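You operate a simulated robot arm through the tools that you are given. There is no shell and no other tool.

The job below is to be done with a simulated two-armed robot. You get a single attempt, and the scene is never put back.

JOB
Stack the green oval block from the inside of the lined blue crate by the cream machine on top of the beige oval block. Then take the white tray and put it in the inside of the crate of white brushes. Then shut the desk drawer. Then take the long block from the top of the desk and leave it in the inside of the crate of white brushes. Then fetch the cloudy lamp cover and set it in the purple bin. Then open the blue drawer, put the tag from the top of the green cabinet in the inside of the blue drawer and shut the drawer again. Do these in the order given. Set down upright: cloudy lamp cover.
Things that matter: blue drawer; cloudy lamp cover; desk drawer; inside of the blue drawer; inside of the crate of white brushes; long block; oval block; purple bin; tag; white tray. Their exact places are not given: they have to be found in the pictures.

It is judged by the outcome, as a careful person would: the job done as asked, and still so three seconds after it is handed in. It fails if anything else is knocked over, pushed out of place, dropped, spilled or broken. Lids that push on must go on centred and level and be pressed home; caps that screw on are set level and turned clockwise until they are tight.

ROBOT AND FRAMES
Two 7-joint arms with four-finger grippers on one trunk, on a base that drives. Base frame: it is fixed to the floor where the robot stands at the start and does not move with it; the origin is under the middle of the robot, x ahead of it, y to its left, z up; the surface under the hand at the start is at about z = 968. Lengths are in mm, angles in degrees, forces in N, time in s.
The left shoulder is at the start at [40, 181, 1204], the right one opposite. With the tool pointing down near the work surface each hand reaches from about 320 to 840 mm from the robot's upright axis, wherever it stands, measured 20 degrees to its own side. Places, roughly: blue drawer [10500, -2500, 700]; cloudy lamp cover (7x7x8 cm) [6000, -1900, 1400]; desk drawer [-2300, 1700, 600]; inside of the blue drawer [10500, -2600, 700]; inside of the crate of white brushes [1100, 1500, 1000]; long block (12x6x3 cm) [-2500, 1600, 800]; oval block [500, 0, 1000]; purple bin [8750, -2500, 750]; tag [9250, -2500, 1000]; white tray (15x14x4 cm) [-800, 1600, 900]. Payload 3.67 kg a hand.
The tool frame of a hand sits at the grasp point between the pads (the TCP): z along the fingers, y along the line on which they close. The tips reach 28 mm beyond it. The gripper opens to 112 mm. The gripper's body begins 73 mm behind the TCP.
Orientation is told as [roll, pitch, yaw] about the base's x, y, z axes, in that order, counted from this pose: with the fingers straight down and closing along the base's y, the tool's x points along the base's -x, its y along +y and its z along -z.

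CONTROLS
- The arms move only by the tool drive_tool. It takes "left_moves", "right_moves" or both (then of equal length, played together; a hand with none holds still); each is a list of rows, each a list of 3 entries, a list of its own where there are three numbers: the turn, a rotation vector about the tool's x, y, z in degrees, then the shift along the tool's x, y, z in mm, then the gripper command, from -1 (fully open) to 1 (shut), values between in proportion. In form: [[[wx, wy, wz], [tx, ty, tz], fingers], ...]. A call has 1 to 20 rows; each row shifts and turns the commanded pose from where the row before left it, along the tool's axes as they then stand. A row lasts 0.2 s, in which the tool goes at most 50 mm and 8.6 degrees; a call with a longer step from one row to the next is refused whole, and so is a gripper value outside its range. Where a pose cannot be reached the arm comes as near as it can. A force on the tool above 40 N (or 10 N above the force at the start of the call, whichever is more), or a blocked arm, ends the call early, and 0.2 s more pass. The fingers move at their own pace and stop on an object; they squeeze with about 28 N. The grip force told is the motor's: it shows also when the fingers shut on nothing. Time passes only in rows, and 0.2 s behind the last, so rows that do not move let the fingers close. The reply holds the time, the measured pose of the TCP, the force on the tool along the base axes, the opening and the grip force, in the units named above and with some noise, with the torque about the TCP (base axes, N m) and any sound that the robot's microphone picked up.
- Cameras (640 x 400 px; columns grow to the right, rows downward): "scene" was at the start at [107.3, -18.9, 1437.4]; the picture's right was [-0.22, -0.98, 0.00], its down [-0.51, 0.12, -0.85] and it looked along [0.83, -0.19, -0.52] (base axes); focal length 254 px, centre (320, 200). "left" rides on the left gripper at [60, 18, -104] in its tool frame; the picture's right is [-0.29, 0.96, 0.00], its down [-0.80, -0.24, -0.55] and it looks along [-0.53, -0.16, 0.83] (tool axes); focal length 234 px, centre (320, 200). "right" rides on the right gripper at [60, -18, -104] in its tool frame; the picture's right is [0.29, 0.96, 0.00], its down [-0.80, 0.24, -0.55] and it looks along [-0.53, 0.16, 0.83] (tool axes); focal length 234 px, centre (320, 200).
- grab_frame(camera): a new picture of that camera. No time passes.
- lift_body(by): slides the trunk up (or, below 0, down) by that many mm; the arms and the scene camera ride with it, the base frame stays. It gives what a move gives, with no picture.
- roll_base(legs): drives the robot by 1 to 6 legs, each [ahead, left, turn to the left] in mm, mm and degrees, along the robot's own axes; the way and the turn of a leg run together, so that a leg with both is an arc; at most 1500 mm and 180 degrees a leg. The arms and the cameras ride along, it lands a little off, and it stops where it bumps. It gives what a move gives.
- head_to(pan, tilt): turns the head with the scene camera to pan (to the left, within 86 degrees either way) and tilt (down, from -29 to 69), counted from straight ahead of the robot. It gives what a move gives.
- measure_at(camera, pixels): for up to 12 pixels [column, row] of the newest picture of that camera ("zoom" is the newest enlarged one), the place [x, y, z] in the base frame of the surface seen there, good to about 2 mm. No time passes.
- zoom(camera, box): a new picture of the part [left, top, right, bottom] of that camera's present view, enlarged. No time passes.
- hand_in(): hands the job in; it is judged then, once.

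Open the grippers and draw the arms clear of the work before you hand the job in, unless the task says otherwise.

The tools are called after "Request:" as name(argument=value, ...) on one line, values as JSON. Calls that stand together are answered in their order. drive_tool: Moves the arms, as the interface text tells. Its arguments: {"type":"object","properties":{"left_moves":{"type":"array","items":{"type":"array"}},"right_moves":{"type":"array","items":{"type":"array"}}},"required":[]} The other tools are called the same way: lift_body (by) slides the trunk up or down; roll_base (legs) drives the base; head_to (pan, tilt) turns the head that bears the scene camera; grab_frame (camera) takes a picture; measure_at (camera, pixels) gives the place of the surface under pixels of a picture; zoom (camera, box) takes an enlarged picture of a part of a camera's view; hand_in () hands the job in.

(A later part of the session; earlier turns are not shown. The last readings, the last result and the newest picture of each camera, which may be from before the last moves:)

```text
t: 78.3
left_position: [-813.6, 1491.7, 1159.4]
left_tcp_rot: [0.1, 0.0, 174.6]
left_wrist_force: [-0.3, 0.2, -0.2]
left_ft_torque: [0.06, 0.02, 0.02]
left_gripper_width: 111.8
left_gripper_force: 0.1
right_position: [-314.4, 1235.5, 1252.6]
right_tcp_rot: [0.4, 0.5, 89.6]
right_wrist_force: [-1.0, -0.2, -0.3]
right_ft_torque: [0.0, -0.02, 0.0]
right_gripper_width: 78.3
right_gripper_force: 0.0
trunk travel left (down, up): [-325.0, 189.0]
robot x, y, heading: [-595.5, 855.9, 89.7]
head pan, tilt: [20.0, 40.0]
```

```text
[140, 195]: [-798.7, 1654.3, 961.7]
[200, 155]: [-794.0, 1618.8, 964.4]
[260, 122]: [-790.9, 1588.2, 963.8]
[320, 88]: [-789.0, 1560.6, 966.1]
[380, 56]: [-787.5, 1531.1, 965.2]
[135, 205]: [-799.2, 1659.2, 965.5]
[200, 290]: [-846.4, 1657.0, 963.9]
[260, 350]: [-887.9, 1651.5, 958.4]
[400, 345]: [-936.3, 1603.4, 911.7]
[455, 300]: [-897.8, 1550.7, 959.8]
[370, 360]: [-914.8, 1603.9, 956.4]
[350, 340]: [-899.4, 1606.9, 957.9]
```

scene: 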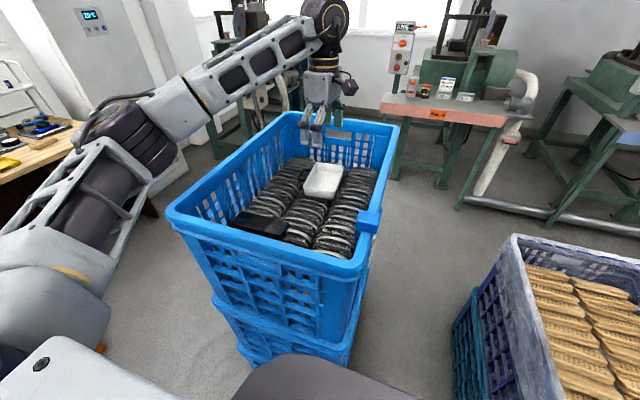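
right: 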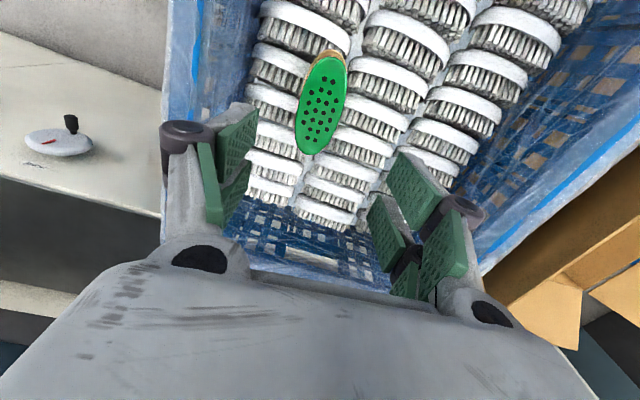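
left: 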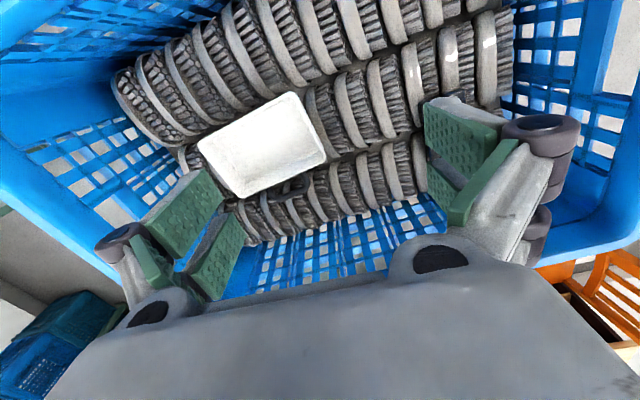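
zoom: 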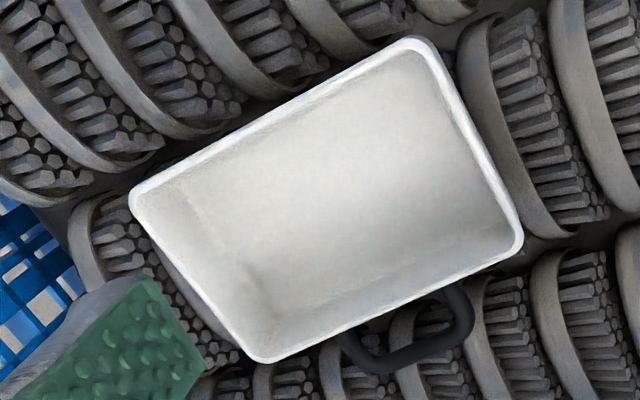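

The near rim runs from (-792,1514) to (-879,1510) at z≈964 with the floor at z≈932, and the tray is turned about 5.6°. I align the left hand (yaw 185.6°), set a 50 mm opening, centre over the rim's middle and go down to z≈1000.

Request:
drive_tool(left_moves=[[[0, 0, -5.5], [0, 0, 0], 0], [[0, 0, -5.5], [0, 0, 0], 0.1], [[0, 0, 0], [-16.1, -24, 0], 0.1], [[0, 0, 0], [0, 0, 40], 0.1], [[0, 0, 0], [0, 0, 40], 0.1], [[0, 0, 0], [0, 0, 40], 0.1], [[0, 0, 0], [0, 0, 30], 0.1], [[0, 0, 0], [0, 0, 0], 0.1]])

Request:
grab_frame(camera="left")

Request:
zoom(camera="scene", box=[240, 110, 400, 210])

```text
t: 80.1
left_position: [-835.5, 1511.6, 1010.5]
left_tcp_rot: [0.0, 0.0, -174.5]
left_wrist_force: [-1.3, -0.5, 0.3]
left_ft_torque: [-0.01, -0.01, 0.02]
left_gripper_width: 50.5
left_gripper_force: 0.1
right_position: [-314.6, 1236.0, 1252.6]
right_tcp_rot: [0.4, 0.5, 89.6]
right_wrist_force: [-0.2, -0.4, -0.3]
right_ft_torque: [0.0, 0.01, 0.02]
right_gripper_width: 78.6
right_gripper_force: 0.0
trunk travel left (down, up): [-325.0, 189.0]
robot x, y, heading: [-601.0, 849.4, 89.7]
head pan, tilt: [20.0, 40.0]
```

```text
taken
```

left: 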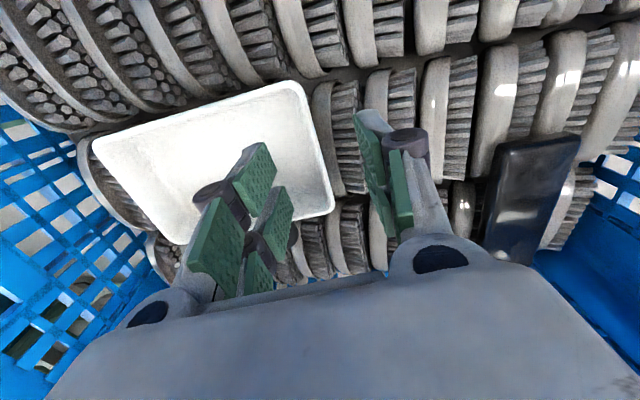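

```text
4.00 times, centred on (320, 160) of scene
```

zoom: 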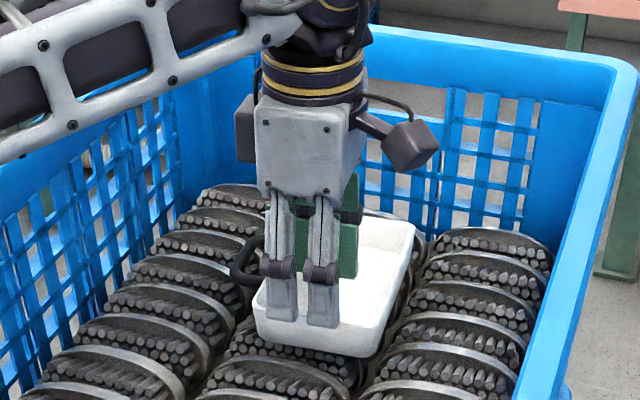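

The rim passes right under the tool axis at (320,155). I nudge 2.5 mm inward and go down 45 mm to z≈965.

Request:
drive_tool(left_moves=[[[0, 0, 0], [3, -2.5, 15], 0.1], [[0, 0, 0], [0, 0, 15], 0.1], [[0, 0, 0], [0, 0, 12], 0.1], [[0, 0, 0], [0, 0, 3], 0.1], [[0, 0, 0], [0, 0, 0], 0.1]])

Request:
grab_frame(camera="left")

```text
t: 81.3
left_position: [-831.9, 1514.5, 965.7]
left_tcp_rot: [0.1, 0.0, -174.4]
left_wrist_force: [-0.1, 0.4, 1.0]
left_ft_torque: [-0.01, -0.02, 0.03]
left_gripper_width: 50.5
left_gripper_force: 0.1
right_position: [-314.7, 1236.2, 1253.4]
right_tcp_rot: [0.4, 0.5, 89.6]
right_wrist_force: [-0.4, -0.3, -0.5]
right_ft_torque: [-0.01, 0.02, 0.0]
right_gripper_width: 78.3
right_gripper_force: 0.0
trunk travel left (down, up): [-325.0, 189.0]
robot x, y, heading: [-600.8, 846.2, 89.6]
head pan, tilt: [20.0, 40.0]
```

```text
taken
```

left: 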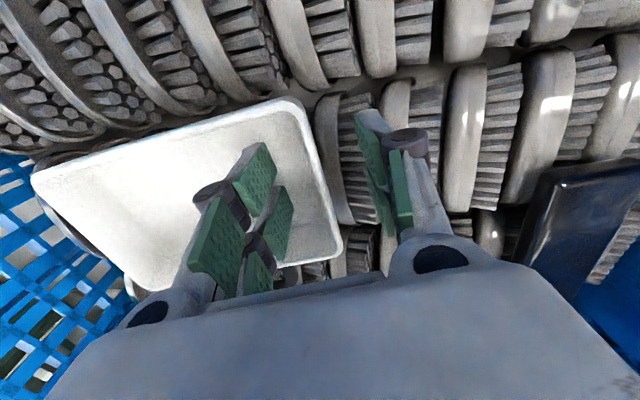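

The fingers straddle the wall at z=966 with no contact. I close gradually.

Request:
drive_tool(left_moves=[[[0, 0, 0], [0, 0, 0], 0.5], [[0, 0, 0], [0, 0, 0], 0.8], [[0, 0, 0], [0, 0, 0], 1], [[0, 0, 0], [0, 0, 0], 1], [[0, 0, 0], [0, 0, 0], 1]])

Request:
grab_frame(camera="left")

```text
t: 82.5
left_position: [-831.4, 1514.5, 966.0]
left_tcp_rot: [0.1, -0.1, -174.4]
left_wrist_force: [-0.4, 1.7, 4.1]
left_ft_torque: [0.69, 0.36, 0.01]
left_gripper_width: 6.1
left_gripper_force: 27.8
right_position: [-313.6, 1235.7, 1252.7]
right_tcp_rot: [0.4, 0.5, 89.6]
right_wrist_force: [0.1, -0.4, 0.2]
right_ft_torque: [-0.03, 0.01, 0.01]
right_gripper_width: 78.4
right_gripper_force: 0.0
trunk travel left (down, up): [-325.0, 189.0]
robot x, y, heading: [-597.9, 850.9, 89.8]
head pan, tilt: [20.0, 40.0]
```

```text
taken
```

left: 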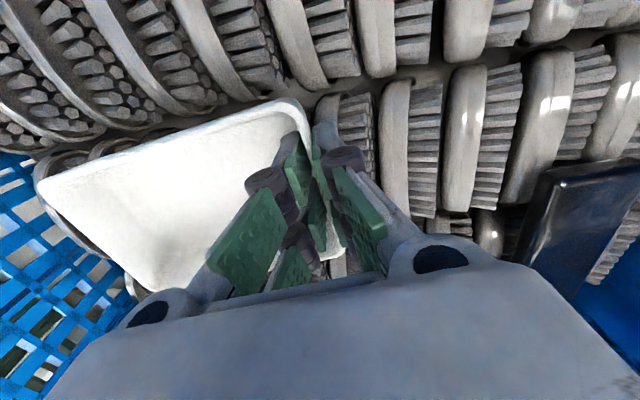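

The wall is pinched at 6.1 mm with 27.8 N. I lift slowly 25 mm and look.

Request:
drive_tool(left_moves=[[[0, 0, 0], [0, 0, -3], 1], [[0, 0, 0], [0, 0, -6], 1], [[0, 0, 0], [0, 0, -8], 1], [[0, 0, 0], [0, 0, -8], 1], [[0, 0, 0], [0, 0, 0], 1]])

Request:
grab_frame(camera="left")

Request:
zoom(camera="scene", box=[240, 110, 400, 210])

```text
t: 83.7
left_position: [-830.2, 1514.6, 990.1]
left_tcp_rot: [0.1, 0.0, -174.3]
left_wrist_force: [-0.7, 0.7, -0.5]
left_ft_torque: [-0.07, 0.01, -0.02]
left_gripper_width: 5.9
left_gripper_force: 28.2
right_position: [-314.0, 1237.2, 1251.8]
right_tcp_rot: [0.3, 0.5, 89.6]
right_wrist_force: [-1.0, -0.7, -0.2]
right_ft_torque: [-0.01, -0.02, -0.01]
right_gripper_width: 78.4
right_gripper_force: 0.1
trunk travel left (down, up): [-325.0, 189.0]
robot x, y, heading: [-602.4, 848.0, 89.5]
head pan, tilt: [20.0, 40.0]
```

```text
taken
```

left: 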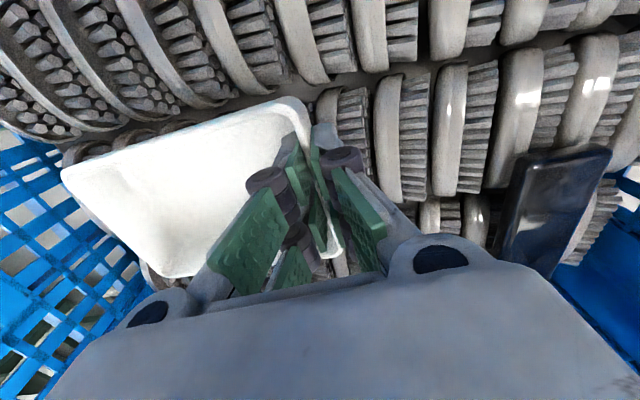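

```text
4.00 times, centred on (320, 160) of scene
```

zoom: 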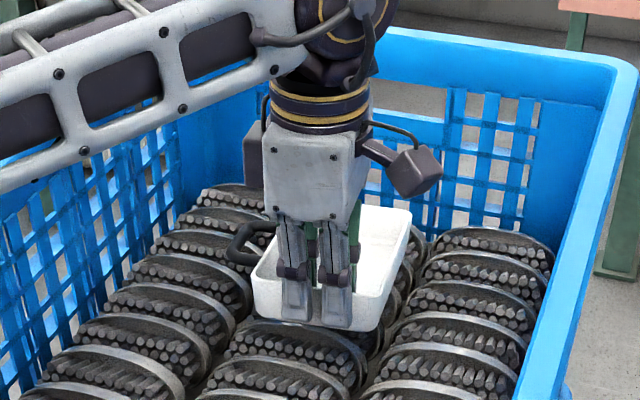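

The tray is up. I measure its far corner heights to see whether it droops.

Request:
measure_at(camera="left", pixels=[[68, 174], [160, 270], [290, 103], [180, 135], [120, 225], [220, 150], [150, 180], [300, 108]])

```text
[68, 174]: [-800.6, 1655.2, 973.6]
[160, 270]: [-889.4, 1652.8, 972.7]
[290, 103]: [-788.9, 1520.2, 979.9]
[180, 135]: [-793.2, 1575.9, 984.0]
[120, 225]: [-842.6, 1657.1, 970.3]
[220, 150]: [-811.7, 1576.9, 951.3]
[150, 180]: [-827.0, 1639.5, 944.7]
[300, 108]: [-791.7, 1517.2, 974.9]
```

The tray droops about 6°, matching the wall's draft, and holds steady. I lift it gently 180 mm above the crate rim and draw it back toward the robot.

Request:
drive_tool(left_moves=[[[0, 0, 0], [0, 0, -15], 1], [[0, 0, 0], [0, 0, -20], 1], [[0, 0, 0], [0, 0, -25], 1], [[0, 0, 0], [0, 0, -25], 1], [[0, 0, 0], [0, 0, -25], 1], [[0, 0, 0], [0, 0, -25], 1], [[0, 0, 0], [0, 0, -25], 1], [[0, 0, 0], [0, 10, -15], 1], [[0, 0, 0], [0, 20, 0], 1], [[0, 0, 0], [0, 25, 0], 1], [[0, 0, 0], [0, 25, 0], 1], [[0, 0, 0], [0, 25, 0], 1], [[0, 0, 0], [0, 15, 0], 1], [[0, 0, 0], [0, 5, 0], 1], [[0, 0, 0], [0, 0, 0], 1]])

Request:
grab_frame(camera="left")

Request:
grab_frame(camera="scene")

```text
t: 86.9
left_position: [-818.4, 1390.4, 1165.8]
left_tcp_rot: [0.2, 0.0, -174.4]
left_wrist_force: [0.4, -0.5, -1.5]
left_ft_torque: [-0.05, -0.01, -0.03]
left_gripper_width: 6.0
left_gripper_force: 27.9
right_position: [-313.2, 1236.6, 1252.2]
right_tcp_rot: [0.5, 0.6, 89.6]
right_wrist_force: [0.0, -0.1, -1.1]
right_ft_torque: [0.0, 0.0, -0.02]
right_gripper_width: 78.5
right_gripper_force: 0.0
trunk travel left (down, up): [-325.0, 189.0]
robot x, y, heading: [-601.7, 849.3, 89.6]
head pan, tilt: [20.0, 40.0]
```

```text
taken
```

left: 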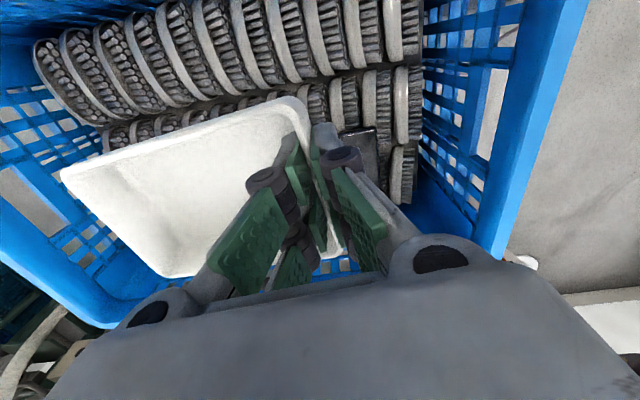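

```text
taken
```

scene: 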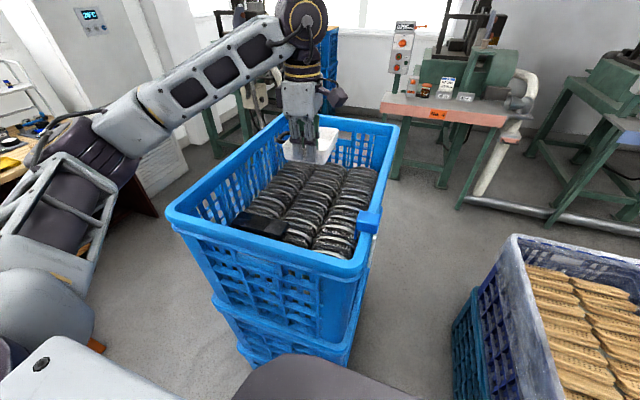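

The tray is steady in the hand. I raise it a bit more, back the robot out 250 mm, and look right toward the crate of white brushes.

Request:
drive_tool(left_moves=[[[0, 0, 0], [0, 5, -15], 1], [[0, 0, 0], [0, 10, -20], 1], [[0, 0, 0], [0, 10, -20], 1], [[0, 0, 0], [0, 5, -10], 1], [[0, 0, 0], [0, 0, 0], 1]])

Request:
roll_base(legs=[[-250, 0, 0]])

Request:
head_to(pan=-45, tilt=25)

Request:
grab_frame(camera="scene")

```text
t: 88.1
left_position: [-815.3, 1361.2, 1231.8]
left_tcp_rot: [0.1, 0.0, -174.4]
left_wrist_force: [0.3, -0.2, -1.9]
left_ft_torque: [-0.08, 0.01, -0.03]
left_gripper_width: 6.1
left_gripper_force: 28.0
right_position: [-315.0, 1236.4, 1251.6]
right_tcp_rot: [0.4, 0.5, 89.6]
right_wrist_force: [-0.7, 0.1, -0.4]
right_ft_torque: [-0.01, -0.01, 0.0]
right_gripper_width: 78.6
right_gripper_force: 0.1
trunk travel left (down, up): [-325.0, 189.0]
robot x, y, heading: [-596.9, 843.8, 89.6]
head pan, tilt: [20.0, 40.0]
```

```text
t: 89.9
left_position: [-815.5, 1108.3, 1230.0]
left_tcp_rot: [0.1, -0.1, -174.6]
left_wrist_force: [0.5, 0.8, -1.6]
left_ft_torque: [-0.13, -0.03, -0.03]
left_gripper_width: 6.0
left_gripper_force: 27.7
right_position: [-315.5, 983.8, 1252.3]
right_tcp_rot: [0.4, 0.5, 89.6]
right_wrist_force: [0.5, 1.2, 0.8]
right_ft_torque: [0.04, -0.01, 0.02]
right_gripper_width: 78.5
right_gripper_force: 0.0
trunk travel left (down, up): [-325.0, 189.0]
robot x, y, heading: [-603.3, 597.2, 89.4]
head pan, tilt: [20.0, 40.0]
```

```text
t: 91.3
left_position: [-816.4, 1108.9, 1230.7]
left_tcp_rot: [0.2, -0.1, -174.5]
left_wrist_force: [0.2, 0.0, -1.9]
left_ft_torque: [-0.1, -0.02, -0.03]
left_gripper_width: 5.7
left_gripper_force: 27.8
right_position: [-316.2, 983.2, 1251.8]
right_tcp_rot: [0.4, 0.5, 89.5]
right_wrist_force: [0.1, -0.6, 0.3]
right_ft_torque: [-0.02, 0.01, 0.03]
right_gripper_width: 78.2
right_gripper_force: 0.0
trunk travel left (down, up): [-325.0, 189.0]
robot x, y, heading: [-602.6, 594.1, 89.6]
head pan, tilt: [-45.0, 25.0]
```

```text
taken
```

scene: 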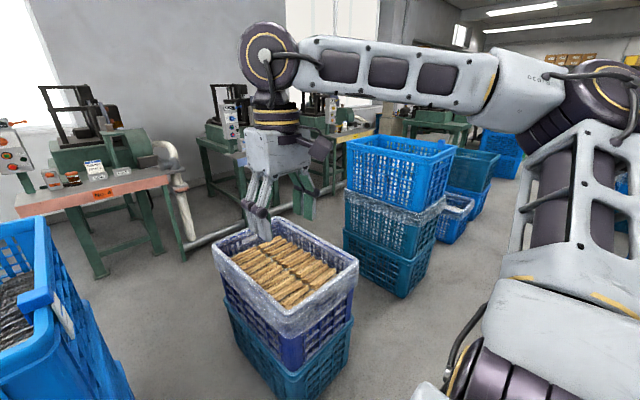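

The stack with the top blue crate is at (400,170), behind the brown-brush crate at (285,270). I measure both to plan the route.

Request:
measure_at(camera="scene", pixels=[[215, 250], [280, 325], [355, 262], [262, 225], [345, 150], [420, 170], [455, 148], [395, 135], [372, 262], [410, 300], [430, 265], [320, 385]])

Request:
zoom(camera="scene", box=[320, 110, 480, 210])

```text
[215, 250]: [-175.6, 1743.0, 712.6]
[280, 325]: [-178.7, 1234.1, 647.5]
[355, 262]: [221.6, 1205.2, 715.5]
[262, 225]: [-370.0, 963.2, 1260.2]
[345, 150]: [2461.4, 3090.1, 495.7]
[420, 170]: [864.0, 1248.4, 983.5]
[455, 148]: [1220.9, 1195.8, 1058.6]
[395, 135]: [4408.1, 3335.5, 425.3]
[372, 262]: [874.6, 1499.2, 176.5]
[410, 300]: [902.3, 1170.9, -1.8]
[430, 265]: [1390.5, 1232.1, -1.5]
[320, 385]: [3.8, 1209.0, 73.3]
```

```text
4.00 times, centred on (400, 160) of scene
```

zoom: 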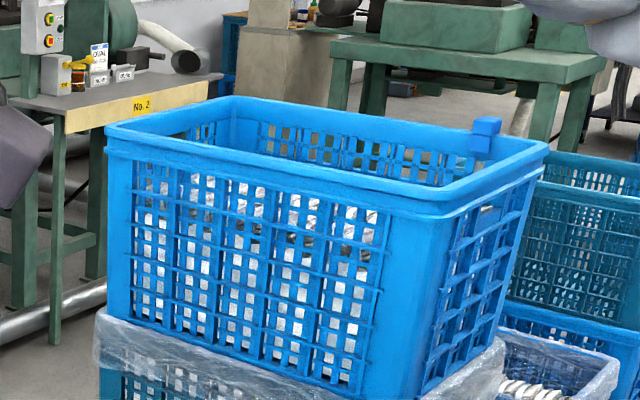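

Target crate: x about 860–1240, y about 1195–1755, rim z≈1060; the floor corridor at y≈600 is open. I sidestep right 900 mm and look again.

Request:
roll_base(legs=[[0, -900, 0.4]])

Request:
head_to(pan=-60, tilt=35)

Request:
grab_frame(camera="scene")

Request:
head_to(pan=-30, tilt=35)

Request:
grab_frame(camera="scene")

```text
t: 96.1
left_position: [53.8, 1106.6, 1230.4]
left_tcp_rot: [0.1, -0.1, -173.3]
left_wrist_force: [-0.1, -0.3, -1.1]
left_ft_torque: [-0.09, 0.0, -0.02]
left_gripper_width: 6.0
left_gripper_force: 27.8
right_position: [558.9, 989.9, 1252.3]
right_tcp_rot: [0.3, 0.5, 90.7]
right_wrist_force: [0.5, -0.1, -0.3]
right_ft_torque: [0.01, 0.01, 0.0]
right_gripper_width: 78.3
right_gripper_force: 0.2
trunk travel left (down, up): [-325.0, 189.0]
robot x, y, heading: [275.4, 595.2, 90.6]
head pan, tilt: [-45.0, 25.0]
```

```text
t: 96.8
left_position: [55.4, 1105.6, 1230.2]
left_tcp_rot: [0.1, 0.1, -173.3]
left_wrist_force: [0.7, -0.4, -1.7]
left_ft_torque: [-0.07, -0.02, 0.02]
left_gripper_width: 5.8
left_gripper_force: 27.9
right_position: [559.5, 989.2, 1252.7]
right_tcp_rot: [0.4, 0.5, 90.7]
right_wrist_force: [0.5, 0.5, 0.5]
right_ft_torque: [0.01, -0.04, -0.01]
right_gripper_width: 78.6
right_gripper_force: 0.2
trunk travel left (down, up): [-325.0, 189.0]
robot x, y, heading: [278.8, 597.5, 90.7]
head pan, tilt: [-60.0, 35.0]
```

```text
taken
```

scene: 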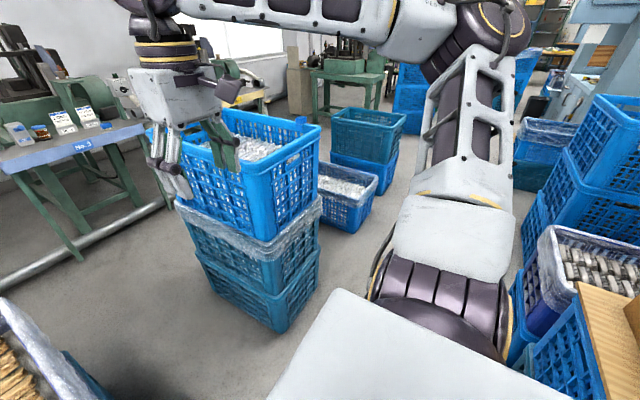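

```text
t: 97.8
left_position: [54.3, 1106.5, 1231.3]
left_tcp_rot: [0.0, 0.0, -173.3]
left_wrist_force: [-0.2, -0.5, -0.6]
left_ft_torque: [-0.1, -0.02, 0.04]
left_gripper_width: 5.8
left_gripper_force: 28.3
right_position: [560.0, 990.3, 1252.0]
right_tcp_rot: [0.4, 0.5, 90.5]
right_wrist_force: [0.9, -0.1, 0.3]
right_ft_torque: [-0.01, 0.02, -0.02]
right_gripper_width: 78.3
right_gripper_force: 0.0
trunk travel left (down, up): [-325.0, 189.0]
robot x, y, heading: [281.1, 599.9, 90.6]
head pan, tilt: [-30.0, 35.0]
```

```text
taken
```

scene: 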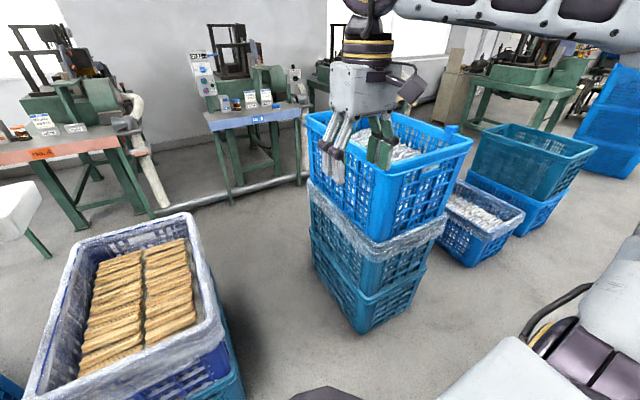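

I check the crates south-east of the corridor before going on: pan right and measure their nearest faces.

Request:
head_to(pan=-80, tilt=35)

Request:
grab_frame(camera="scene")

Request:
measure_at(camera="scene", pixels=[[420, 300], [440, 250], [400, 240], [470, 220], [390, 200], [460, 330], [250, 250], [220, 180], [300, 330], [520, 290], [410, 330], [380, 150]])

```text
t: 99.0
left_position: [54.7, 1106.1, 1230.8]
left_tcp_rot: [0.1, 0.0, -173.4]
left_wrist_force: [0.6, -0.3, -1.1]
left_ft_torque: [-0.06, -0.01, 0.02]
left_gripper_width: 5.7
left_gripper_force: 27.5
right_position: [557.7, 989.6, 1252.2]
right_tcp_rot: [0.4, 0.4, 90.6]
right_wrist_force: [-0.8, 0.2, -0.9]
right_ft_torque: [0.0, 0.01, 0.02]
right_gripper_width: 78.3
right_gripper_force: 0.2
trunk travel left (down, up): [-325.0, 189.0]
robot x, y, heading: [279.8, 599.3, 90.7]
head pan, tilt: [-80.0, 35.0]
```

```text
taken
```

scene: 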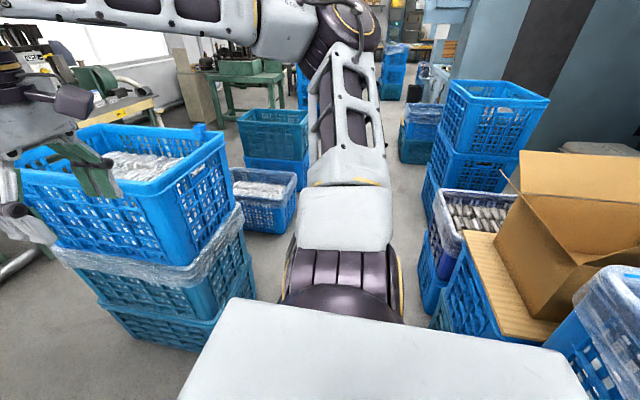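

```text
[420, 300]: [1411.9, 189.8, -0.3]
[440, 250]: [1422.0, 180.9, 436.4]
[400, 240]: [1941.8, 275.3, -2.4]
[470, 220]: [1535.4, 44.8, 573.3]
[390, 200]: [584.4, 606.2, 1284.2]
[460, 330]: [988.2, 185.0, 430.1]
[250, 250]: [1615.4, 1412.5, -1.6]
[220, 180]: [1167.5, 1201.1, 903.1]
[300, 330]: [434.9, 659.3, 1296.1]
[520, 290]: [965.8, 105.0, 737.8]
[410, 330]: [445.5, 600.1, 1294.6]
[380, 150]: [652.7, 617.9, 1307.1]
```

The corridor runs from y≈185 to y≈1195, and the tray at z≈1175 clears the rim (1062). I sidestep right a further 820 mm.

Request:
roll_base(legs=[[0, -820, -0.6]])

Request:
head_to(pan=5, tilt=40)

Request:
grab_frame(camera="scene")

Request:
grab_frame(camera="left")

```text
t: 103.4
left_position: [867.9, 1112.7, 1231.3]
left_tcp_rot: [0.2, -0.1, -173.6]
left_wrist_force: [0.5, -0.3, -1.2]
left_ft_torque: [-0.07, -0.01, 0.05]
left_gripper_width: 6.0
left_gripper_force: 27.7
right_position: [1368.5, 994.7, 1251.6]
right_tcp_rot: [0.3, 0.6, 90.3]
right_wrist_force: [0.2, 0.0, -1.0]
right_ft_torque: [-0.01, 0.02, 0.02]
right_gripper_width: 78.2
right_gripper_force: 0.1
trunk travel left (down, up): [-325.0, 189.0]
robot x, y, heading: [1087.1, 603.1, 90.3]
head pan, tilt: [-80.0, 35.0]
```

```text
t: 105.0
left_position: [866.8, 1114.7, 1230.6]
left_tcp_rot: [0.1, 0.0, -173.7]
left_wrist_force: [0.2, 0.7, -0.5]
left_ft_torque: [-0.08, -0.04, 0.03]
left_gripper_width: 6.0
left_gripper_force: 27.9
right_position: [1369.6, 995.4, 1251.5]
right_tcp_rot: [0.4, 0.5, 90.3]
right_wrist_force: [0.2, 1.0, 0.0]
right_ft_torque: [0.03, -0.01, -0.02]
right_gripper_width: 78.5
right_gripper_force: 0.0
trunk travel left (down, up): [-325.0, 189.0]
robot x, y, heading: [1088.3, 602.9, 90.4]
head pan, tilt: [5.0, 40.0]
```

```text
taken
```

scene: 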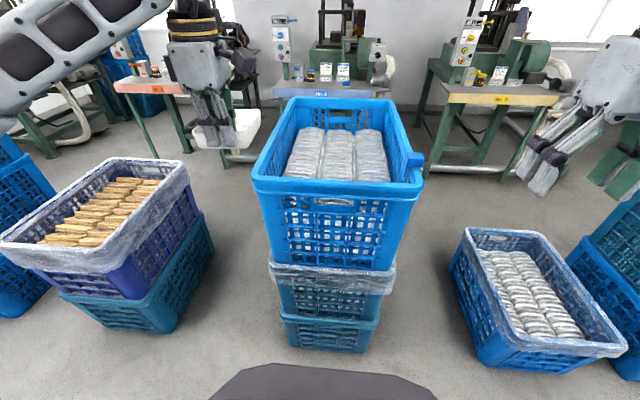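

```text
taken
```

left: 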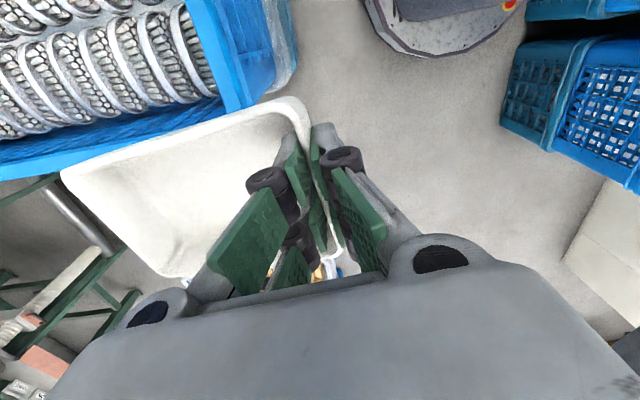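

The crate of white brushes is straight ahead with its brushes at (335,155). I measure its rim and the brush surface.

Request:
measure_at(camera="scene", pixels=[[335, 155], [305, 165], [370, 170], [310, 135], [370, 135], [255, 185], [422, 190], [270, 110], [395, 105], [410, 160], [335, 170], [290, 172]])

Request:
zoom(camera="scene", box=[240, 90, 432, 210])

```text
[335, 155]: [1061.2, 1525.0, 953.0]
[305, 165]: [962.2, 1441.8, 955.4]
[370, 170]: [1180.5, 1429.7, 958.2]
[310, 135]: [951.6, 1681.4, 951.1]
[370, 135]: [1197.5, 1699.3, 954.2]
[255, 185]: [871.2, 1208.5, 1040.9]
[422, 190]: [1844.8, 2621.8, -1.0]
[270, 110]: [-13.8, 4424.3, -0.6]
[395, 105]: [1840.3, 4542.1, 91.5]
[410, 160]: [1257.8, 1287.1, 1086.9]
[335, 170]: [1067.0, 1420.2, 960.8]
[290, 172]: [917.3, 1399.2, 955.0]
```

```text
3.33 times, centred on (336, 150) of scene
```

zoom: 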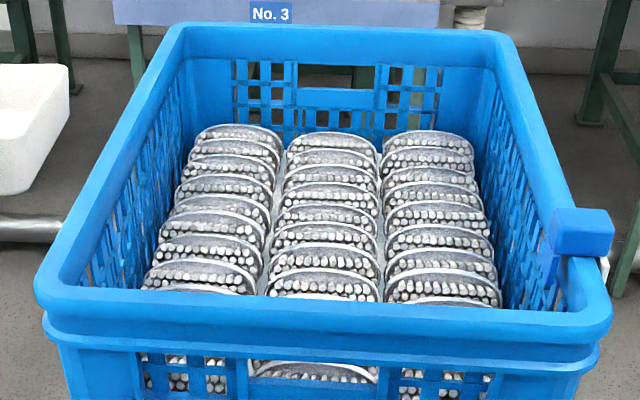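

Brush tops lie at z≈955 inside x 890–1225, y 1220–1740. I drive forward 240 mm, so the tray hangs above the crate.

Request:
roll_base(legs=[[240, 0, -0.3]])

Request:
drive_tool(left_moves=[[[0, 0, 6.2], [0, 0, 0], 1], [[0, 0, 0], [15, 0, 0], 1], [[0, 0, 0], [25, 0, 0], 1], [[0, 0, 0], [30, 0, 0], 1], [[0, 0, 0], [30, -5, 0], 1], [[0, 0, 0], [25, -20, 0], 1], [[0, 0, 0], [20, -20, 0], 1], [[0, 0, 0], [10, -15, 0], 1], [[0, 0, 0], [0, 0, 0], 1]])

Request:
grab_frame(camera="scene")

Request:
grab_frame(camera="left")

```text
t: 106.8
left_position: [869.4, 1353.7, 1231.3]
left_tcp_rot: [0.0, 0.1, -174.0]
left_wrist_force: [-0.5, 0.6, -1.2]
left_ft_torque: [-0.05, 0.0, 0.03]
left_gripper_width: 6.1
left_gripper_force: 28.1
right_position: [1371.5, 1231.3, 1253.4]
right_tcp_rot: [0.4, 0.4, 89.9]
right_wrist_force: [0.3, -0.6, 0.3]
right_ft_torque: [0.0, -0.03, 0.0]
right_gripper_width: 78.4
right_gripper_force: 0.1
trunk travel left (down, up): [-325.0, 189.0]
robot x, y, heading: [1089.7, 845.4, 90.2]
head pan, tilt: [5.0, 40.0]
```

```text
t: 108.8
left_position: [1024.1, 1413.4, 1230.5]
left_tcp_rot: [0.1, 0.0, 179.8]
left_wrist_force: [0.5, 0.0, -1.7]
left_ft_torque: [-0.08, -0.01, -0.01]
left_gripper_width: 6.0
left_gripper_force: 27.8
right_position: [1369.8, 1231.6, 1252.7]
right_tcp_rot: [0.5, 0.3, 90.0]
right_wrist_force: [-0.6, -0.4, -0.4]
right_ft_torque: [0.02, -0.02, 0.03]
right_gripper_width: 78.0
right_gripper_force: 0.1
trunk travel left (down, up): [-325.0, 189.0]
robot x, y, heading: [1087.3, 842.8, 90.0]
head pan, tilt: [5.0, 40.0]
```

```text
taken
```

scene: 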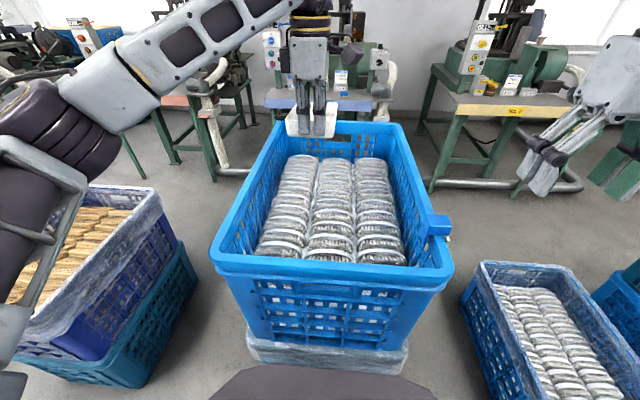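

```text
taken
```

left: 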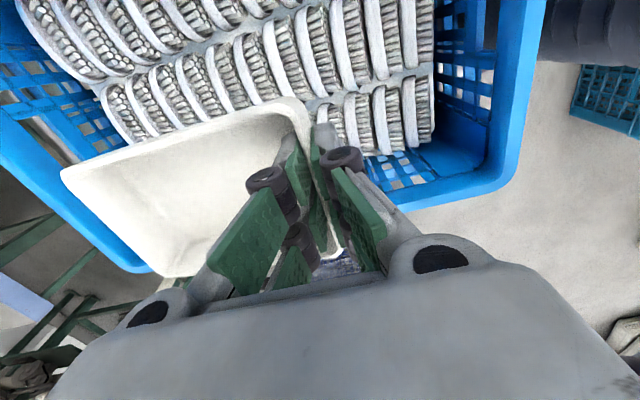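

The tray hangs over the brushes. I lower it 195 mm straight down, then tilt the hand 6° to level the tray before touching down.

Request:
drive_tool(left_moves=[[[0, 0, 0], [0, 0, 20], 1], [[0, 0, 0], [0, 0, 30], 1], [[0, 0, 0], [0, 0, 30], 1], [[0, 0, 0], [0, 0, 30], 1], [[0, 0, 0], [0, 0, 30], 1], [[0, 0, 0], [0, 0, 30], 1], [[0, 0, 0], [0, 0, 20], 1], [[3, 0, 0], [0, 0, 0], 1], [[3, 0, 0], [0, 0, 0], 1], [[0, 0, 0], [0, 0, 0], 1]])

Request:
grab_frame(camera="left")

Request:
zoom(camera="scene", box=[200, 100, 456, 260])

```text
t: 111.0
left_position: [1025.7, 1413.3, 1040.1]
left_tcp_rot: [-5.8, 0.0, 179.7]
left_wrist_force: [0.5, 1.6, -1.4]
left_ft_torque: [-0.07, -0.05, 0.01]
left_gripper_width: 5.9
left_gripper_force: 28.2
right_position: [1371.1, 1232.4, 1252.5]
right_tcp_rot: [0.5, 0.5, 89.9]
right_wrist_force: [-0.9, 0.2, -0.5]
right_ft_torque: [0.03, 0.0, 0.02]
right_gripper_width: 78.4
right_gripper_force: 0.1
trunk travel left (down, up): [-325.0, 189.0]
robot x, y, heading: [1087.9, 843.8, 89.8]
head pan, tilt: [5.0, 40.0]
```

```text
taken
```

left: 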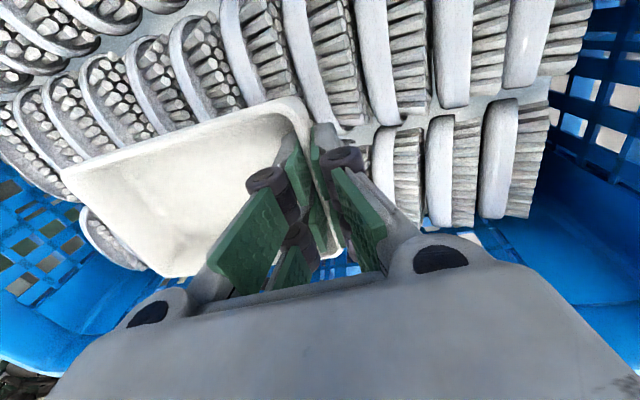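

```text
2.50 times, centred on (328, 180) of scene
```

zoom: 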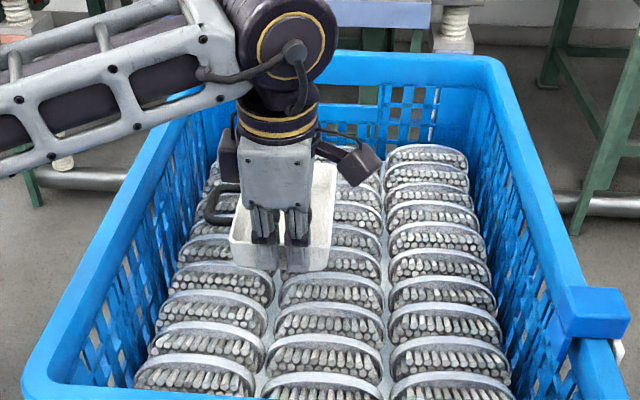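

I check the tray's level now by measuring the floor and rim heights in the left picture.

Request:
measure_at(camera="left", pixels=[[68, 176], [160, 270], [290, 103], [180, 135], [120, 225], [220, 150], [150, 180], [110, 190], [200, 200]])

```text
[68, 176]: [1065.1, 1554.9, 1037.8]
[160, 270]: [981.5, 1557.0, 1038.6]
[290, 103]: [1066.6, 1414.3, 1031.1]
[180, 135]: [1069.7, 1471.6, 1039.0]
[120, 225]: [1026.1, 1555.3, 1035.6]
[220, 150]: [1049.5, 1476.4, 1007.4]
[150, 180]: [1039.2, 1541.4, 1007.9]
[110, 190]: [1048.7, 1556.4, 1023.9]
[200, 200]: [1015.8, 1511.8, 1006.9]
```

The tray is level (floor 1007.5 at both ends). I lower it 36 mm straight down, then probe for contact in small steps.

Request:
drive_tool(left_moves=[[[0, 0, 0], [0, 1.6, 15], 1], [[0, 0, 0], [0, 1.6, 15], 1], [[0, 0, 0], [0, 0.6, 6], 1], [[0, 0, 0], [0, 0, 0], 1]])

```text
t: 112.0
left_position: [1025.1, 1412.7, 1005.7]
left_tcp_rot: [-6.0, -0.1, 179.9]
left_wrist_force: [-0.2, 1.9, 7.3]
left_ft_torque: [-0.04, 0.47, -0.08]
left_gripper_width: 6.2
left_gripper_force: 27.8
right_position: [1371.8, 1231.0, 1253.0]
right_tcp_rot: [0.4, 0.4, 89.9]
right_wrist_force: [0.9, 0.4, -0.1]
right_ft_torque: [0.02, 0.0, 0.02]
right_gripper_width: 78.3
right_gripper_force: 0.1
trunk travel left (down, up): [-325.0, 189.0]
robot x, y, heading: [1086.9, 841.4, 90.0]
head pan, tilt: [5.0, 40.0]
```

Contact begins on the left side (7 N). I go down 2 mm more and see.

Request:
drive_tool(left_moves=[[[0, 0, 0], [0, 0.2, 2], 1], [[0, 0, 0], [0, 0, 0], 1]])

Request:
zoom(camera="scene", box=[240, 110, 400, 210])

Request:
grab_frame(camera="left")

Request:
measure_at(camera="left", pixels=[[68, 176], [160, 270], [180, 135], [120, 225], [220, 150], [150, 180], [200, 200], [40, 150], [300, 60], [50, 215]])

```text
t: 112.6
left_position: [1025.2, 1412.8, 1005.9]
left_tcp_rot: [-6.2, 0.1, 179.7]
left_wrist_force: [-1.3, 4.8, 22.6]
left_ft_torque: [0.13, 0.55, -0.09]
left_gripper_width: 6.0
left_gripper_force: 28.0
right_position: [1371.0, 1230.2, 1254.0]
right_tcp_rot: [0.4, 0.4, 90.0]
right_wrist_force: [0.4, 0.1, 0.4]
right_ft_torque: [-0.02, -0.02, -0.01]
right_gripper_width: 78.1
right_gripper_force: 0.1
trunk travel left (down, up): [-325.0, 189.0]
robot x, y, heading: [1080.8, 842.7, 90.1]
head pan, tilt: [5.0, 40.0]
```

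```text
4.00 times, centred on (320, 160) of scene
```

zoom: 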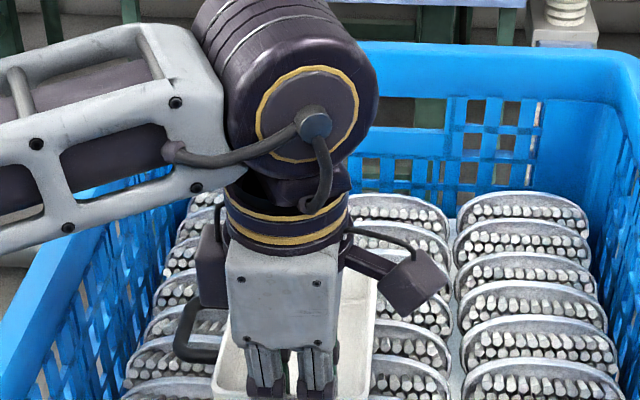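

```text
taken
```

left: 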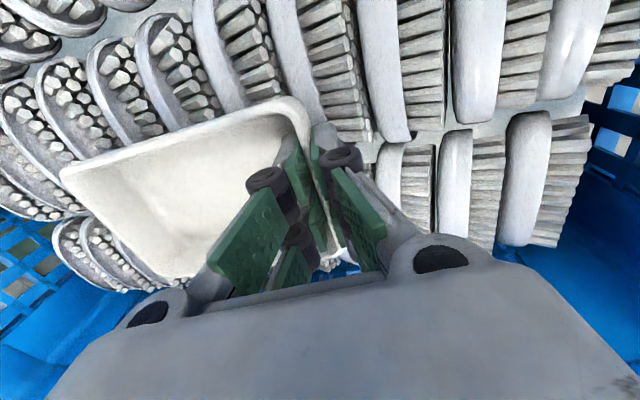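

```text
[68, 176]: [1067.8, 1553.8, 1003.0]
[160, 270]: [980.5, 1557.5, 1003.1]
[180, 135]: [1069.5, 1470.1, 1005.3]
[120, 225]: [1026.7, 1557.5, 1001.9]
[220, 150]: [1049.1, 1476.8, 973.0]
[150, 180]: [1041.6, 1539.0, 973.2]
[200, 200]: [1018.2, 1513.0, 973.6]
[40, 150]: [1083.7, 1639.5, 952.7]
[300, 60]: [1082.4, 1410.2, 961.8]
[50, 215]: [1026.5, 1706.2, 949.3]
```

The tray rests level (floor z≈973, 22 N up). I ease the push by 2 mm and open the fingers to about 40 mm.

Request:
drive_tool(left_moves=[[[0, 0, 0], [0, -0.2, -2], 1], [[0, 0, 0], [0, 0, 0], 0.7], [[0, 0, 0], [0, 0, 0], 0.4], [[0, 0, 0], [0, 0, 0], 0.3], [[0, 0, 0], [0, 0, 0], 0.3]])

Request:
grab_frame(camera="left")

```text
t: 113.8
left_position: [1025.1, 1413.6, 1004.3]
left_tcp_rot: [-5.9, 0.0, 179.9]
left_wrist_force: [-0.1, 0.0, 0.5]
left_ft_torque: [0.0, 0.0, -0.04]
left_gripper_width: 39.7
left_gripper_force: 0.1
right_position: [1371.0, 1232.6, 1252.6]
right_tcp_rot: [0.4, 0.4, 89.9]
right_wrist_force: [-0.3, -1.0, 0.1]
right_ft_torque: [0.02, 0.01, -0.01]
right_gripper_width: 78.4
right_gripper_force: 0.0
trunk travel left (down, up): [-325.0, 189.0]
robot x, y, heading: [1087.1, 842.3, 89.7]
head pan, tilt: [5.0, 40.0]
```

```text
taken
```

left: 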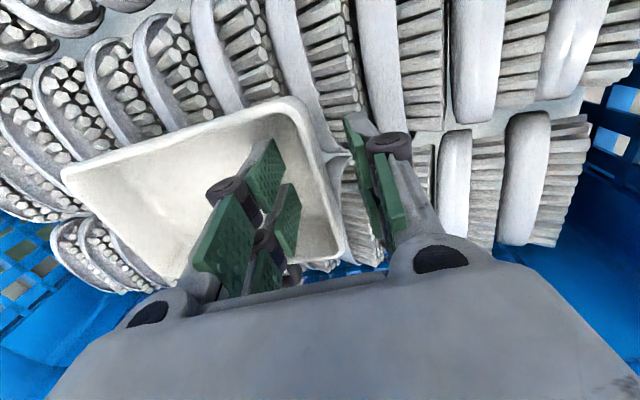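

The tray stays put and the fingers are free. I rise straight up, untilt the hand, and rise to z≈1240.

Request:
drive_tool(left_moves=[[[0, 0, 0], [0, -1.6, -15], 0.3], [[0, 0, 0], [0, -3.1, -30], 0.3], [[0, 0, 0], [0, -3.1, -30], 0.3], [[-6, 0, 0], [0, 0, 0], 0.3], [[0, 0, 0], [0, 0, -40], 0.3], [[0, 0, 0], [0, 0, -40], 0.3], [[0, 0, 0], [0, 0, -40], 0.3], [[0, 0, 0], [0, 0, -40], 0.3], [[0, 0, 0], [0, 0, 0], 0.3]])

Request:
grab_frame(camera="left")

Request:
grab_frame(camera="scene")

```text
t: 115.8
left_position: [1025.0, 1413.6, 1240.1]
left_tcp_rot: [0.2, 0.1, 179.8]
left_wrist_force: [0.0, 0.6, 0.0]
left_ft_torque: [0.0, -0.01, 0.01]
left_gripper_width: 39.3
left_gripper_force: 0.0
right_position: [1371.3, 1232.9, 1251.1]
right_tcp_rot: [0.5, 0.5, 89.9]
right_wrist_force: [-0.1, -0.3, -0.2]
right_ft_torque: [-0.02, 0.0, -0.02]
right_gripper_width: 78.4
right_gripper_force: 0.0
trunk travel left (down, up): [-325.0, 189.0]
robot x, y, heading: [1088.5, 842.3, 90.2]
head pan, tilt: [5.0, 40.0]
```

```text
taken
```

left: 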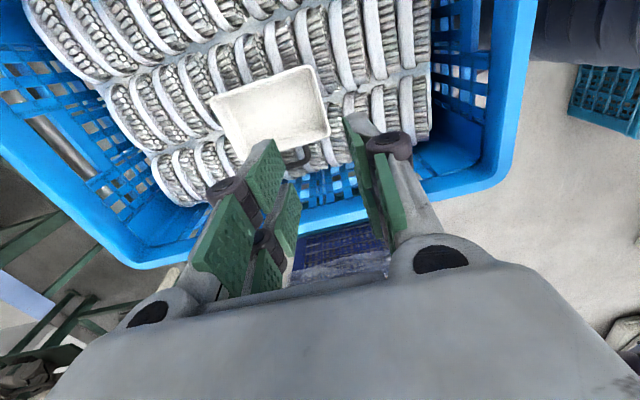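

```text
taken
```

scene: 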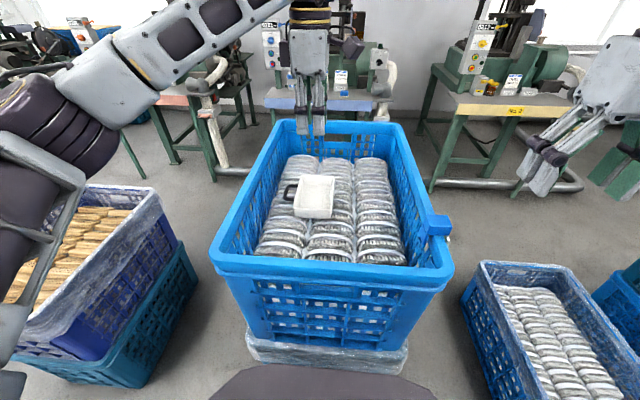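

The tray sits well inside the crate of white brushes. Next is the desk: I turn the left hand back and draw it in, then back the robot out of here.

Request:
drive_tool(left_moves=[[[0, 0, 8.5], [0, 10, 0], 0.3], [[0, 0, 8.5], [0, 10, 0], 0.3], [[0, 0, 8.5], [0, 10, 0], 0.3], [[0, 0, 8.5], [0, 0, 0], 0.3], [[0, 0, 8.5], [0, 0, 0], 0.3], [[0, 0, 8.5], [0, 0, 0], 0.3], [[0, 0, 8.5], [0, 0, 0], 0.3], [[0, 0, 8.5], [0, 0, 0], 0.3], [[0, 0, 8.5], [0, 0, 0], 0.3], [[0, 0, 8.5], [0, 0, 0], 0.3], [[0, 0, 5], [0, 0, 0], 0.3], [[0, 0, 0], [40, 25, 0], 0.3], [[0, 0, 0], [40, 25, 0], 0.3], [[0, 0, 0], [40, 25, 0], 0.3], [[0, 0, 0], [0, 25, 0], 0.3], [[0, 0, 0], [0, 0, 0], 0.3]])

Request:
roll_base(legs=[[-250, 0, 0], [0, 1400, 0]])

Request:
head_to(pan=75, tilt=30)

Request:
grab_frame(camera="scene")

```text
t: 119.2
left_position: [920.0, 1265.6, 1239.2]
left_tcp_rot: [0.0, 0.1, 89.8]
left_wrist_force: [0.6, -0.1, -1.1]
left_ft_torque: [-0.02, 0.0, 0.0]
left_gripper_width: 39.0
left_gripper_force: 0.1
right_position: [1373.2, 1232.8, 1252.5]
right_tcp_rot: [0.5, 0.4, 89.8]
right_wrist_force: [-0.8, -0.1, 0.3]
right_ft_torque: [-0.01, 0.01, 0.01]
right_gripper_width: 78.0
right_gripper_force: 0.0
trunk travel left (down, up): [-325.0, 189.0]
robot x, y, heading: [1088.7, 845.5, 90.1]
head pan, tilt: [5.0, 40.0]
```

```text
t: 127.8
left_position: [-448.7, 1041.7, 1240.4]
left_tcp_rot: [0.0, 0.1, 88.3]
left_wrist_force: [0.7, 0.3, 0.7]
left_ft_torque: [0.0, -0.06, 0.02]
left_gripper_width: 39.3
left_gripper_force: 0.1
right_position: [2.8, 996.7, 1251.9]
right_tcp_rot: [0.5, 0.5, 88.5]
right_wrist_force: [-0.4, 0.6, 0.4]
right_ft_torque: [0.01, -0.01, 0.01]
right_gripper_width: 78.3
right_gripper_force: 0.1
trunk travel left (down, up): [-325.0, 189.0]
robot x, y, heading: [-292.9, 615.0, 88.4]
head pan, tilt: [5.0, 40.0]
```

```text
t: 129.2
left_position: [-448.2, 1042.0, 1239.3]
left_tcp_rot: [0.1, 0.1, 88.3]
left_wrist_force: [0.8, -0.6, 0.3]
left_ft_torque: [-0.01, 0.0, -0.02]
left_gripper_width: 39.2
left_gripper_force: 0.1
right_position: [2.2, 996.8, 1252.0]
right_tcp_rot: [0.4, 0.5, 88.5]
right_wrist_force: [-0.9, 0.7, -1.4]
right_ft_torque: [0.03, 0.02, -0.02]
right_gripper_width: 78.4
right_gripper_force: 0.1
trunk travel left (down, up): [-325.0, 189.0]
robot x, y, heading: [-291.8, 615.9, 88.6]
head pan, tilt: [75.0, 30.0]
```

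```text
taken
```

scene: 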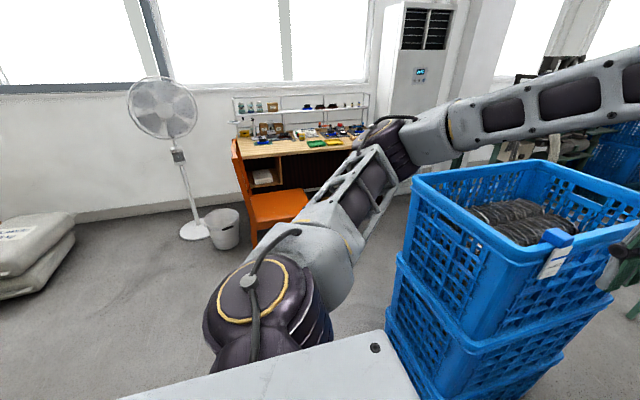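

The desk with the orange chair is visible at (300,150). I measure obstacles (sacks, bin, chair, desk) before going on.

Request:
measure_at(camera="scene", pixels=[[70, 235], [60, 260], [225, 245], [195, 235], [260, 240], [250, 205], [290, 195], [240, 140], [330, 150], [290, 155], [262, 178], [320, 190]])

Request:
zoom(camera="scene", box=[200, 80, 400, 260])

```text
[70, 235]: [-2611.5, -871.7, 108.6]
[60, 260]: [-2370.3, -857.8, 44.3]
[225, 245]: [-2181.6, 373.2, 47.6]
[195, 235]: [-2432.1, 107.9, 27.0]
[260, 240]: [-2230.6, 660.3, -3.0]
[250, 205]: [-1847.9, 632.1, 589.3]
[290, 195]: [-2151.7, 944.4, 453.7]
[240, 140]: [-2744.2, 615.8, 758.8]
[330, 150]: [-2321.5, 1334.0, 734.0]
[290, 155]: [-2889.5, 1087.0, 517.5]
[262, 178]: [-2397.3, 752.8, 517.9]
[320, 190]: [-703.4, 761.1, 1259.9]
```

```text
2.22 times, centred on (300, 170) of scene
```

zoom: 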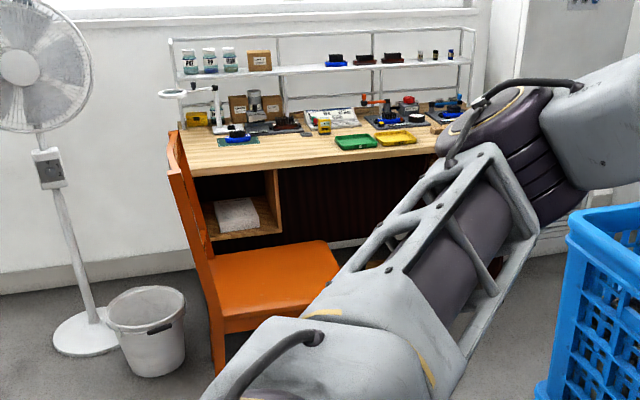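

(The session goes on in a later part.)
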